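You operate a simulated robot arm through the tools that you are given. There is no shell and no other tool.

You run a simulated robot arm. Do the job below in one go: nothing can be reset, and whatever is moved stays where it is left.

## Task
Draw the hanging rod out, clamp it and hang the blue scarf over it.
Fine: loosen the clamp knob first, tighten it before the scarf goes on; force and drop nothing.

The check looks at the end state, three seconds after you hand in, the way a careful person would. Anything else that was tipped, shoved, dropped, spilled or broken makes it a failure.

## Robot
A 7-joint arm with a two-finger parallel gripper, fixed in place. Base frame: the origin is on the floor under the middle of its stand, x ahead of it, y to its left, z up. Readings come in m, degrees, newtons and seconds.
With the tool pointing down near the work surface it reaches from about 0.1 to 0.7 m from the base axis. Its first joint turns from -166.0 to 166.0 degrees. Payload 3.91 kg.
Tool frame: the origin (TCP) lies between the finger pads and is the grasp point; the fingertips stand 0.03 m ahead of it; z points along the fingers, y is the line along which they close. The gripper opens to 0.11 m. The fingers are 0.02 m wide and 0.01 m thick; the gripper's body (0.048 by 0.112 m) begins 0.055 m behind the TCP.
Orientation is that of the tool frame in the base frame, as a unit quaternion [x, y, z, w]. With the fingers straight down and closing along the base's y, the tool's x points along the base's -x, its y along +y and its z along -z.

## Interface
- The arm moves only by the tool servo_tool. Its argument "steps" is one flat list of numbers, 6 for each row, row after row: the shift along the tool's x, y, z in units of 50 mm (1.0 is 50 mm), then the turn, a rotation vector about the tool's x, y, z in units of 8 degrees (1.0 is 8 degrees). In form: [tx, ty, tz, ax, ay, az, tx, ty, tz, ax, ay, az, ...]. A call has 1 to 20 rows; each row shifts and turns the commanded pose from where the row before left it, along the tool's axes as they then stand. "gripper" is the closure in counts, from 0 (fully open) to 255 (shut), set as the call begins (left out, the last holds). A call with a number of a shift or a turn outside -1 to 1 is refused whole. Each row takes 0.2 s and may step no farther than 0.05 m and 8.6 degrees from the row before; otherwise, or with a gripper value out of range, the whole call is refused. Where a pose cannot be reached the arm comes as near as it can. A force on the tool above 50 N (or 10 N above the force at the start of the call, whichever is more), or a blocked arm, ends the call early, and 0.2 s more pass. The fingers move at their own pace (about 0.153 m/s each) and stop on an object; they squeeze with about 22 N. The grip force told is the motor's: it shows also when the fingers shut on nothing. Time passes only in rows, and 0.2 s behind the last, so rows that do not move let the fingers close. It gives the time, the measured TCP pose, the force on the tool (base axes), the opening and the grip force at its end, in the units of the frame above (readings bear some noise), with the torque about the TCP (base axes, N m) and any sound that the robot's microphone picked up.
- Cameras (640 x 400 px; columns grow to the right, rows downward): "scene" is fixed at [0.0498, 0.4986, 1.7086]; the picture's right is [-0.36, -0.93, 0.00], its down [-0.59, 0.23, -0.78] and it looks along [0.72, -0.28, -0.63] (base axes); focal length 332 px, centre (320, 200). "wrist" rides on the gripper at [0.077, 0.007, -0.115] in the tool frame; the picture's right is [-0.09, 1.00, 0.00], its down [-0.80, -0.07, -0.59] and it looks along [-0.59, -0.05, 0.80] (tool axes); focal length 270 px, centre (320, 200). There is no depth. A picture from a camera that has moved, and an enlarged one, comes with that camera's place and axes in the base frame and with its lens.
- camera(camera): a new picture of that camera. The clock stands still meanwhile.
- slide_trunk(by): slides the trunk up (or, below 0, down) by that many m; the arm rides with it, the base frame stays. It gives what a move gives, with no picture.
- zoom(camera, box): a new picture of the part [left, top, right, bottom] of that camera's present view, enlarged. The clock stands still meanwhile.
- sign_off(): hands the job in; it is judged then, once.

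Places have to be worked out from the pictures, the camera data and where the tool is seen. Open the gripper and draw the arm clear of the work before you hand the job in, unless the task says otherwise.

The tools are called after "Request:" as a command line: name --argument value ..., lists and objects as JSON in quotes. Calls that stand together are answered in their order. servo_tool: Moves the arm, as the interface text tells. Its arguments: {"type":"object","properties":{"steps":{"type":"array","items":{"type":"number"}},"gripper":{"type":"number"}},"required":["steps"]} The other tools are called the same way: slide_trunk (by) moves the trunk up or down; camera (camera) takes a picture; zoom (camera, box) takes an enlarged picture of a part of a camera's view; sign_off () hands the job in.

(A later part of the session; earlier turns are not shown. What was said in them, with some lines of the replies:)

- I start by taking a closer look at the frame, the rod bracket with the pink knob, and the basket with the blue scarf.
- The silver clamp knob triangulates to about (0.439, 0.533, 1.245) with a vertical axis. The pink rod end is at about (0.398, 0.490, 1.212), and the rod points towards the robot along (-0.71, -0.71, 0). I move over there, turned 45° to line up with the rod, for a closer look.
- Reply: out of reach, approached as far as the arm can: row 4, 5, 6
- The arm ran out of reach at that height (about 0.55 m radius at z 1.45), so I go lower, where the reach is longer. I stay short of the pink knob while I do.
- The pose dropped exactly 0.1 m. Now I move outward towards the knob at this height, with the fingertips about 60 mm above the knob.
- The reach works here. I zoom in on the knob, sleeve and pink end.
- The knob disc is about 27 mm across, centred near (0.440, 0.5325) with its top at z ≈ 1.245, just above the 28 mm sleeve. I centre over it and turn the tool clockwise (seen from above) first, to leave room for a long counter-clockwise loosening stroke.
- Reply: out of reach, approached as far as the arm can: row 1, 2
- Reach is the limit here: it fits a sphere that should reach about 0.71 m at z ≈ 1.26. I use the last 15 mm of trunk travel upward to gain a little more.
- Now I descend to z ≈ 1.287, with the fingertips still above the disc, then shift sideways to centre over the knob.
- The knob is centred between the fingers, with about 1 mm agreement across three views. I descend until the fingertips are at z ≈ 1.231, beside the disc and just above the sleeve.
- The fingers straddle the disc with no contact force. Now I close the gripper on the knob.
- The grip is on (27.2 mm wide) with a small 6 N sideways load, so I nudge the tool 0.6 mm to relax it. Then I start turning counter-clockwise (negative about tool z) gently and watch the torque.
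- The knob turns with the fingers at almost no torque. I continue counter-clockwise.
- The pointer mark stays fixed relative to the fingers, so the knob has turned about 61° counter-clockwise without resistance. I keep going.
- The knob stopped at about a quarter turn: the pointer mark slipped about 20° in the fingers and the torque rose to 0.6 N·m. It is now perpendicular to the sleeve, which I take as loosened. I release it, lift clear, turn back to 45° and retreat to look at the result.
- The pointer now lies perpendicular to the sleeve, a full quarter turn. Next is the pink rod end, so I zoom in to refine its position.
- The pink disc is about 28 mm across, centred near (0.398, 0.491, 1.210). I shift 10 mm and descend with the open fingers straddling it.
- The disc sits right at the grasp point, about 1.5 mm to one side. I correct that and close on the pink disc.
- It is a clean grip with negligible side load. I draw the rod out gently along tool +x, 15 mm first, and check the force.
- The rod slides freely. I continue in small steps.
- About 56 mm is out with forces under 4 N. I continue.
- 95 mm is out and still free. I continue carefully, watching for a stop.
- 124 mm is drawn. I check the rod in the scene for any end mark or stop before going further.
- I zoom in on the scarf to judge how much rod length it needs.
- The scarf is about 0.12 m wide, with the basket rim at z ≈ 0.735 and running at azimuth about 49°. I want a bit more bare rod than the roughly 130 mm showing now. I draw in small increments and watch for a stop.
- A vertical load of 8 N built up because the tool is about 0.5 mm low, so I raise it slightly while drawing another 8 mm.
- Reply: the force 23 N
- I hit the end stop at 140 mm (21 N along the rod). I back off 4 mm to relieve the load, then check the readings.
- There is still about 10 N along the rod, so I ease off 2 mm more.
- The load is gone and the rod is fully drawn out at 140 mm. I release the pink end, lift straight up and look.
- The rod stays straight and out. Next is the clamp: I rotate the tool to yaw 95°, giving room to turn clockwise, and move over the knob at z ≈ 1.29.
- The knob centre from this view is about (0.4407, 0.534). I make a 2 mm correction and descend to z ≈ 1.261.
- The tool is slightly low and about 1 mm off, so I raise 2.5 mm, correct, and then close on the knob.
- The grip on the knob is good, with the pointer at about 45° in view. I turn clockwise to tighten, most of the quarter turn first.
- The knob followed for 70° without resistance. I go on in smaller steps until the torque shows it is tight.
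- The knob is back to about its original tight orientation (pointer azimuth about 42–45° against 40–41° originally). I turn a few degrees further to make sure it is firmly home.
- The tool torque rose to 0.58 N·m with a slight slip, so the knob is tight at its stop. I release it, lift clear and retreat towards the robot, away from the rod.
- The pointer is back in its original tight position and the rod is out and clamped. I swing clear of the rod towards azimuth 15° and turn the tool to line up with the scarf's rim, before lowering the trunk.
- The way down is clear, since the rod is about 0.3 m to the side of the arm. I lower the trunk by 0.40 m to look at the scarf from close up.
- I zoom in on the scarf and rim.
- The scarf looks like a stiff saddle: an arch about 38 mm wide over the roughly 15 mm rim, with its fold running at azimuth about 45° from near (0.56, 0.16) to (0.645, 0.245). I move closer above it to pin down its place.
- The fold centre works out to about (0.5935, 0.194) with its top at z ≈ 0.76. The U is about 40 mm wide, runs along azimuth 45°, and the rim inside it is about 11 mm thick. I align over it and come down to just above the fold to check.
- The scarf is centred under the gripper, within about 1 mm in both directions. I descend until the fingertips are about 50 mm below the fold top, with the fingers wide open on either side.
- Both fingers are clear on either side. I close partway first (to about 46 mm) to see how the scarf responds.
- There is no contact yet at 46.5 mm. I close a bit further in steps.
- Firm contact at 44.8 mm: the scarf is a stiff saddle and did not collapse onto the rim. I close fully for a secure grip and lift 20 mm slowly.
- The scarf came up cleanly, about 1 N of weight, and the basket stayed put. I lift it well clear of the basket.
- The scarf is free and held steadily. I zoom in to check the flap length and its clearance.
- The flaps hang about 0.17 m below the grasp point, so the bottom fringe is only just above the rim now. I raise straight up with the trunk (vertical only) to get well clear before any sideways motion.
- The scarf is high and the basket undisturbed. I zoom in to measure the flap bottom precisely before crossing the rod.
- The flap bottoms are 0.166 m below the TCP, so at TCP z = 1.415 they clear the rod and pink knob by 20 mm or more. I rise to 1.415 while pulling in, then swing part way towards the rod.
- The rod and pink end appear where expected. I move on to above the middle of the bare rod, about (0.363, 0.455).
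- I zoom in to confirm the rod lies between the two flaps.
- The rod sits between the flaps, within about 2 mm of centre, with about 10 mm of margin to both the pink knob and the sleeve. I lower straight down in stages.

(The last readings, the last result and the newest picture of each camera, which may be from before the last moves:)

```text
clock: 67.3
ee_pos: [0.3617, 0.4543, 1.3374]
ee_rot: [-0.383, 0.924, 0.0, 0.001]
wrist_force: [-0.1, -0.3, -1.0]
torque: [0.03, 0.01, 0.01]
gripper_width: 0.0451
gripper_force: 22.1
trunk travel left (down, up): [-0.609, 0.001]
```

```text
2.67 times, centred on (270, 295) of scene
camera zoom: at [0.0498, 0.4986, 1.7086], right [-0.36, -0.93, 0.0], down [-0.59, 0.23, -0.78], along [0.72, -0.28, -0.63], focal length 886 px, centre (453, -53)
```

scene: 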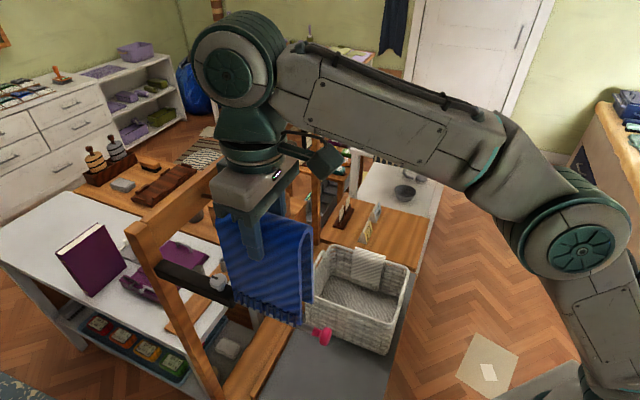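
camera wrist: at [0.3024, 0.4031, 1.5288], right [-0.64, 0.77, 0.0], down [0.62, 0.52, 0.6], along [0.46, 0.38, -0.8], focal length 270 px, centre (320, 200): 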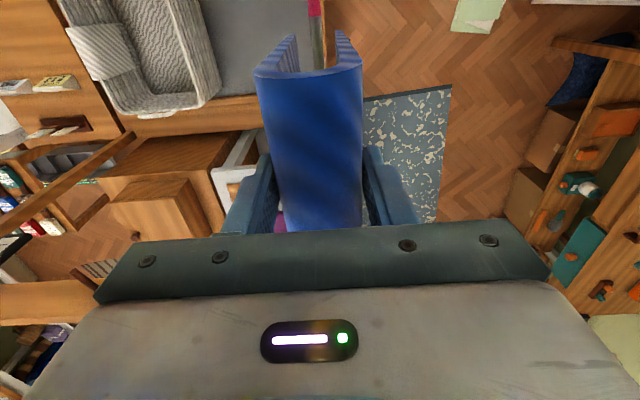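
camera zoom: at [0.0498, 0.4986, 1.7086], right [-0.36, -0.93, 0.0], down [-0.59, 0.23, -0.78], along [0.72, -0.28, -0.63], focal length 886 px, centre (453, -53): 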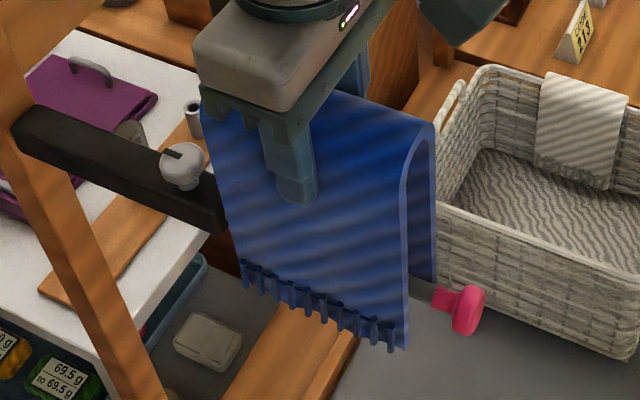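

The flaps now straddle the rod with no contact. I continue down.

Request:
servo_tool --steps '[0, 0, 0.25, 0, 0, 0, 0, 0, 0.25, 0, 0, 0, 0, 0, 0.25, 0, 0, 0, 0, 0, 0.25, 0, 0, 0, 0, 0, 0.25, 0, 0, 0, 0, 0, 0.25, 0, 0, 0, 0, 0, 0.25, 0, 0, 0, 0, 0, 0, 0, 0, 0]'

Request:
zoom --camera "wrist" --box '[240, 0, 400, 120]'

Request:
zoom --camera "scene" --box '[190, 240, 350, 390]'

```text
clock: 69.1
ee_pos: [0.3621, 0.455, 1.2515]
ee_rot: [-0.382, 0.924, 0.0, 0.001]
wrist_force: [-0.1, 0.0, -1.2]
torque: [-0.01, -0.01, 0.02]
gripper_width: 0.0449
gripper_force: 21.8
trunk travel left (down, up): [-0.609, 0.001]
```

```text
3.33 times, centred on (320, 60) of wrist
camera zoom: at [0.3019, 0.4045, 1.3663], right [-0.64, 0.77, 0.0], down [0.62, 0.52, 0.6], along [0.46, 0.38, -0.8], focal length 901 px, centre (320, 667)
```

zoom: 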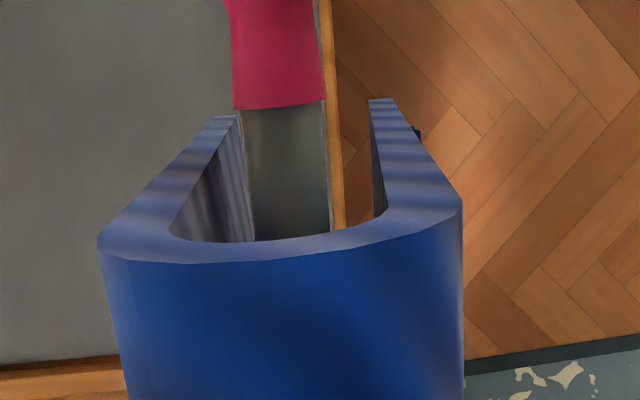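

```text
2.67 times, centred on (270, 315) of scene
camera zoom: at [0.0498, 0.4986, 1.7086], right [-0.36, -0.93, 0.0], down [-0.59, 0.23, -0.78], along [0.72, -0.28, -0.63], focal length 886 px, centre (453, -107)
```

zoom: 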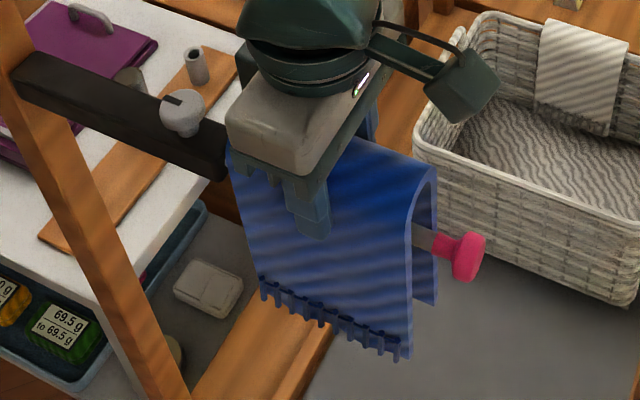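

I lower another 35 mm, nearing the expected touch at TCP z ≈ 1.204.

Request:
servo_tool --steps '[0, 0, 0.15, 0, 0, 0, 0, 0, 0.15, 0, 0, 0, 0, 0, 0.15, 0, 0, 0, 0, 0, 0.15, 0, 0, 0, 0, 0, 0.1, 0, 0, 0, 0, 0, 0, 0, 0, 0]'

Request:
zoom --camera "scene" --box '[220, 250, 340, 370]'

Request:
zoom --camera "wrist" --box '[240, 0, 400, 120]'

```text
clock: 70.5
ee_pos: [0.3618, 0.4534, 1.217]
ee_rot: [-0.383, 0.924, 0.0, 0.001]
wrist_force: [-0.9, 0.1, -0.8]
torque: [0.0, 0.03, 0.01]
gripper_width: 0.0447
gripper_force: 22.2
trunk travel left (down, up): [-0.609, 0.001]
```

```text
3.33 times, centred on (280, 310) of scene
camera zoom: at [0.0498, 0.4986, 1.7086], right [-0.36, -0.93, 0.0], down [-0.59, 0.23, -0.78], along [0.72, -0.28, -0.63], focal length 1108 px, centre (453, -167)
```

zoom: 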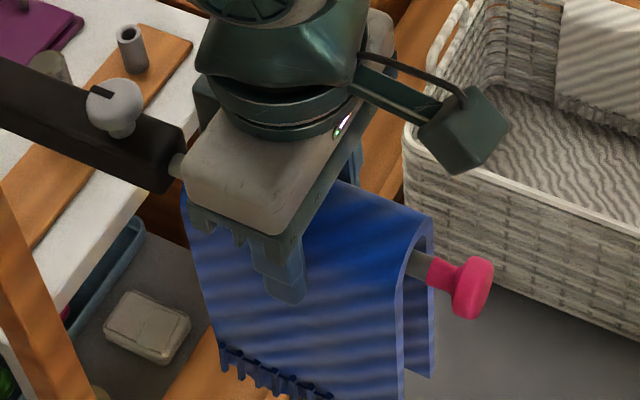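

```text
3.33 times, centred on (320, 60) of wrist
camera zoom: at [0.3021, 0.4045, 1.3312], right [-0.64, 0.77, 0.0], down [0.62, 0.52, 0.6], along [0.46, 0.38, -0.8], focal length 901 px, centre (320, 667)
```

zoom: 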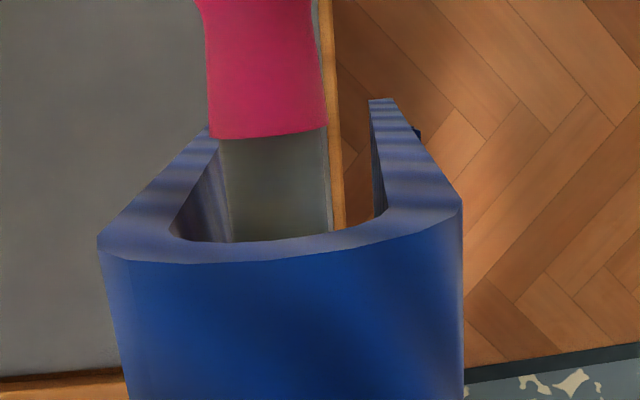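

No contact yet at z = 1.217. I creep down in 2–3 mm steps, watching for an upward force.

Request:
servo_tool --steps '[0, 0, 0.05, 0, 0, 0, 0, 0, 0.05, 0, 0, 0, 0, 0, 0.05, 0, 0, 0, 0, 0, 0, 0, 0, 0]'

Request:
servo_tool --steps '[0, 0, 0.04, 0, 0, 0, 0, 0, 0, 0, 0, 0]'

```text
clock: 71.5
ee_pos: [0.3624, 0.4547, 1.2085]
ee_rot: [-0.383, 0.924, 0.0, 0.0]
wrist_force: [-0.5, -0.5, -1.2]
torque: [-0.02, 0.01, 0.0]
gripper_width: 0.0449
gripper_force: 21.9
trunk travel left (down, up): [-0.609, 0.001]
```

```text
clock: 72.1
ee_pos: [0.3632, 0.4539, 1.2072]
ee_rot: [-0.382, 0.924, 0.001, 0.001]
wrist_force: [0.1, -0.3, -0.4]
torque: [0.01, 0.01, 0.02]
gripper_width: 0.045
gripper_force: 22.4
trunk travel left (down, up): [-0.609, 0.001]
```

Request:
zoom --camera "wrist" --box '[260, 20, 380, 110]'

Request:
servo_tool --steps '[0, 0, 0.04, 0, 0, 0, 0, 0, 0, 0, 0, 0]'

```text
4.44 times, centred on (320, 65) of wrist
camera zoom: at [0.3023, 0.4047, 1.3218], right [-0.64, 0.77, 0.0], down [0.62, 0.52, 0.6], along [0.46, 0.38, -0.8], focal length 1201 px, centre (320, 800)
```

zoom: 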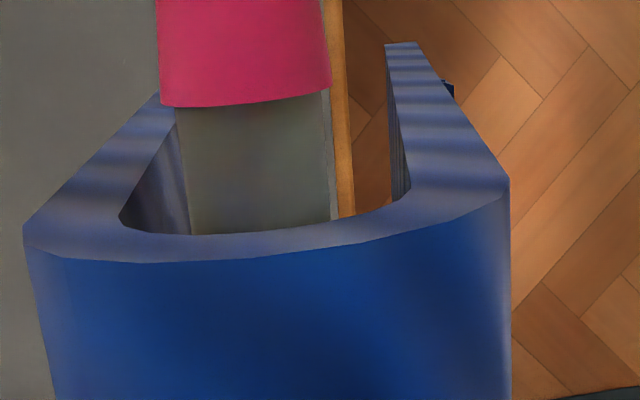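

```text
clock: 72.7
ee_pos: [0.3614, 0.4548, 1.2077]
ee_rot: [-0.383, 0.924, 0.001, 0.003]
wrist_force: [0.9, 2.6, 14.1]
torque: [-0.09, 0.06, -0.01]
gripper_width: 0.0448
gripper_force: 22.2
trunk travel left (down, up): [-0.609, 0.001]
```

The fold now rests on the rod: an upward force of 14 N at z = 1.2075. I ease up about 2.5 mm to take the pressing load off before releasing.

Request:
servo_tool --steps '[0, 0, -0.045, 0, 0, 0, 0, 0, 0, 0, 0, 0]'

Request:
zoom --camera "scene" --box '[210, 250, 330, 380]'

```text
clock: 73.3
ee_pos: [0.363, 0.4552, 1.2072]
ee_rot: [-0.383, 0.924, 0.001, 0.0]
wrist_force: [0.8, 1.8, 5.7]
torque: [0.22, -0.27, -0.01]
gripper_width: 0.0448
gripper_force: 22.1
trunk travel left (down, up): [-0.609, 0.001]
```

```text
3.08 times, centred on (270, 315) of scene
camera zoom: at [0.0498, 0.4986, 1.7086], right [-0.36, -0.93, 0.0], down [-0.59, 0.23, -0.78], along [0.72, -0.28, -0.63], focal length 1023 px, centre (474, -154)
```

zoom: 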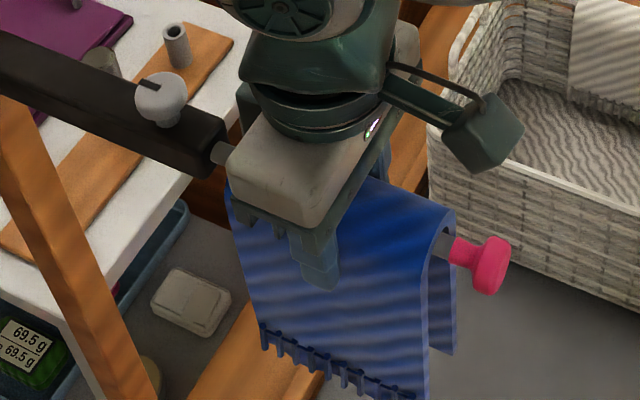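

A slight 6 N remains, so I ease up 1 mm more, then open the fingers just a little (to about 54 mm) to set the scarf down gently.

Request:
servo_tool --steps '[0, 0, -0.016, 0, 0, 0, 0, 0, 0, 0, 0, 0]'

Request:
servo_tool --steps '[0, 0, 0, 0, 0, 0, 0, 0, 0, 0, 0, 0, 0, 0, 0, 0, 0, 0, 0, 0, 0, 0, 0, 0, 0, 0, 0, 0, 0, 0]' --gripper 130

Request:
camera --camera "wrist"

Request:
zoom --camera "scene" --box '[210, 250, 330, 380]'

```text
clock: 73.9
ee_pos: [0.3626, 0.4551, 1.2091]
ee_rot: [-0.383, 0.924, 0.0, 0.0]
wrist_force: [1.1, -0.3, -0.9]
torque: [-0.02, -0.03, 0.01]
gripper_width: 0.0448
gripper_force: 21.9
trunk travel left (down, up): [-0.609, 0.001]
```

```text
clock: 75.1
ee_pos: [0.3611, 0.4536, 1.2075]
ee_rot: [-0.382, 0.924, 0.0, 0.0]
wrist_force: [0.6, -0.3, -0.3]
torque: [-0.04, 0.03, -0.01]
gripper_width: 0.054
gripper_force: 0.0
trunk travel left (down, up): [-0.609, 0.001]
```

```text
taken
camera wrist: at [0.3022, 0.4044, 1.323], right [-0.64, 0.77, 0.0], down [0.62, 0.52, 0.6], along [0.46, 0.38, -0.8], focal length 270 px, centre (320, 200)
```

wrist: 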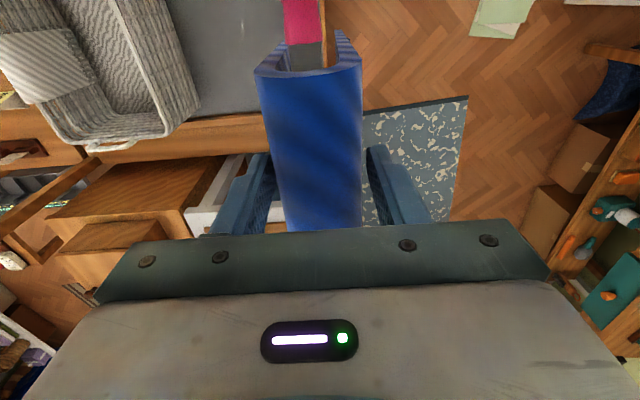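

```text
3.08 times, centred on (270, 315) of scene
camera zoom: at [0.0498, 0.4986, 1.7086], right [-0.36, -0.93, 0.0], down [-0.59, 0.23, -0.78], along [0.72, -0.28, -0.63], focal length 1023 px, centre (474, -154)
```

zoom: 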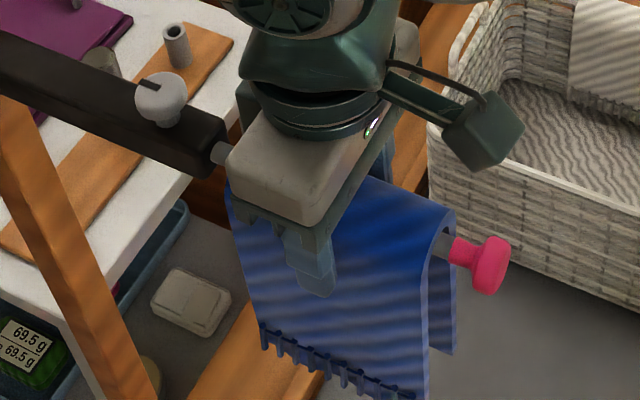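

The scarf hangs on the rod, unmoved by the release. I open fully and lift straight up, checking that nothing drags.

Request:
servo_tool --steps '[0, 0, 0, 0, 0, 0, 0, 0, 0, 0, 0, 0, 0, 0, 0, 0, 0, 0, 0, 0, -0.2, 0, 0, 0, 0, 0, -0.3, 0, 0, 0, 0, 0, -0.4, 0, 0, 0, 0, 0, -0.4, 0, 0, 0, 0, 0, -0.4, 0, 0, 0, 0, 0, -0.4, 0, 0, 0, 0, 0, 0, 0, 0, 0]' --gripper 0

Request:
camera --camera "wrist"

Request:
camera --camera "scene"

```text
clock: 77.3
ee_pos: [0.3624, 0.4556, 1.3136]
ee_rot: [-0.383, 0.924, 0.0, 0.0]
wrist_force: [-1.0, -0.2, 0.7]
torque: [0.01, 0.02, -0.03]
gripper_width: 0.1101
gripper_force: 0.1
trunk travel left (down, up): [-0.609, 0.001]
```

```text
taken
camera wrist: at [0.3021, 0.4054, 1.4286], right [-0.64, 0.77, 0.0], down [0.62, 0.52, 0.6], along [0.46, 0.38, -0.8], focal length 270 px, centre (320, 200)
```

wrist: 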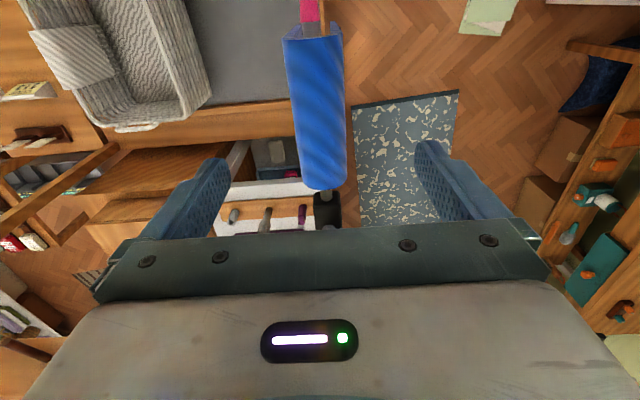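

```text
taken
```

scene: 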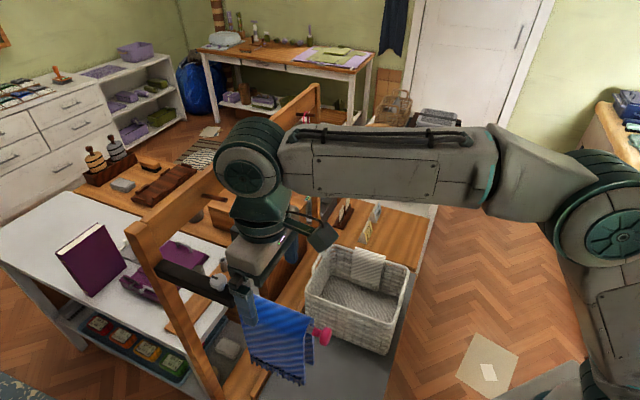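

The scarf hangs freely on the clamped rod. I raise further and swing the arm well clear to the side.

Request:
servo_tool --steps '[0, 0, -0.5, 0, 0, 0, 0, 0, -0.5, 0, 0, 0, 0, 0, -0.5, 0, 0, 0, 0.378, -0.66, 0, 0, 0, 0, 0.378, -0.66, 0, 0, 0, 0, 0.378, -0.66, 0, 0, 0, 0, 0.378, -0.66, 0, 0, 0, 0, 0.378, -0.66, 0, 0, 0, 0, 0.378, -0.66, 0, 0, 0, 0, 0.378, -0.66, 0, 0, 0, 0, 0.378, -0.66, 0, 0, 0, 0, 0.378, -0.66, 0, 0, 0, 0, 0, 0, 0, 0, 0, 0]'

Request:
camera --camera "scene"

Request:
zoom --camera "scene" --box '[130, 230, 350, 390]'

Request:
camera --camera "wrist"

```text
clock: 80.1
ee_pos: [0.4519, 0.1241, 1.3881]
ee_rot: [-0.383, 0.924, 0.0, 0.0]
wrist_force: [-0.1, 0.0, -0.2]
torque: [0.03, 0.0, 0.01]
gripper_width: 0.1098
gripper_force: 0.0
trunk travel left (down, up): [-0.609, 0.001]
```

```text
taken
```

scene: 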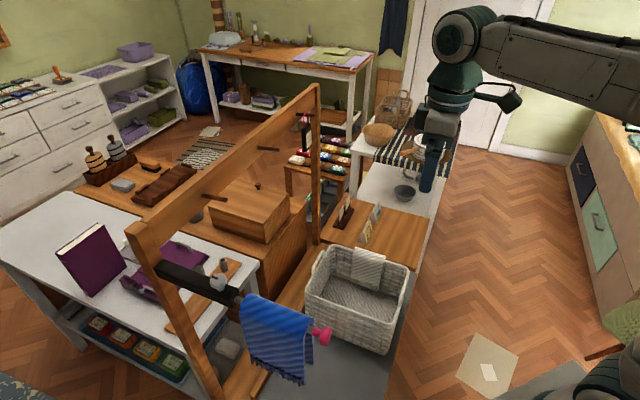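

```text
2.50 times, centred on (240, 310) of scene
camera zoom: at [0.0498, 0.4986, 1.7086], right [-0.36, -0.93, 0.0], down [-0.59, 0.23, -0.78], along [0.72, -0.28, -0.63], focal length 831 px, centre (520, -75)
```

zoom: 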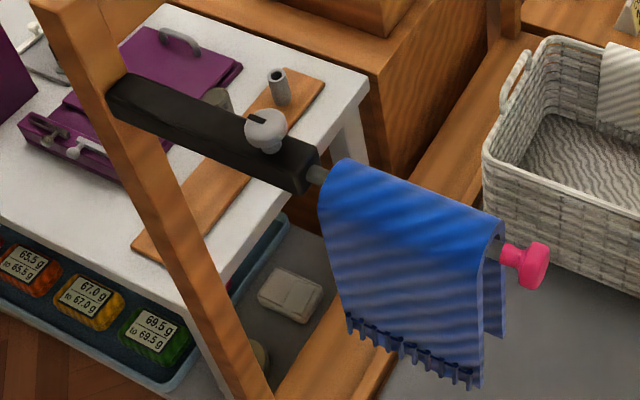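

```text
taken
camera wrist: at [0.392, 0.0744, 1.5029], right [-0.64, 0.77, 0.0], down [0.62, 0.52, 0.6], along [0.46, 0.38, -0.8], focal length 270 px, centre (320, 200)
```

wrist: 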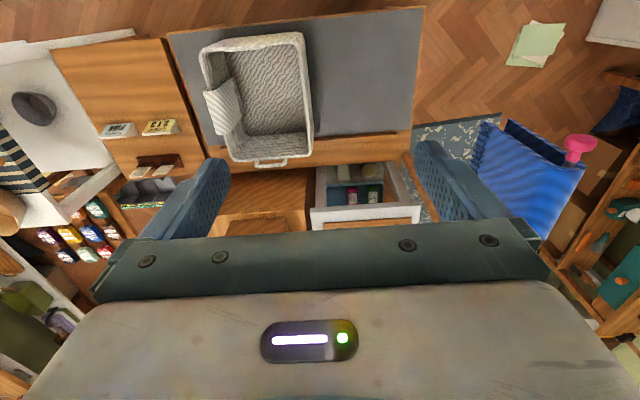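

The rod is fully drawn out and the clamp knob is back at its tight position. The blue scarf hangs squarely on the rod, the basket and white scarf are undisturbed, and the gripper is open and clear. I hand the job in.

Request:
sign_off

```text
The job is handed in.
```

The blue scarf is hanging over the drawn-out rod, which is clamped again, and I've handed the job in. I haven't seen a result from the check.

- **Clamp loosened:** I turned the knob about a quarter turn counter-clockwise, until it reached its stop.
- **Rod drawn out:** it slid freely for 140 mm to its end stop. The tool read about 21 N there, and I backed off straight away.
- **Clamp tightened:** I turned the knob back to its original position, to a firm stop, before touching the scarf. I didn't pull on the rod afterwards to test the clamp, but it stayed put when the scarf rested on it.
- **Scarf hung:** I lifted it straight off the basket rim and lowered it over the bare part of the rod. It pressed on the rod with about 14 N for a moment. I eased that off before letting go, and the scarf stayed in place.

Nothing was dropped. In the last pictures the basket and the white scarf looked undisturbed, and the arm was clear with the gripper open.
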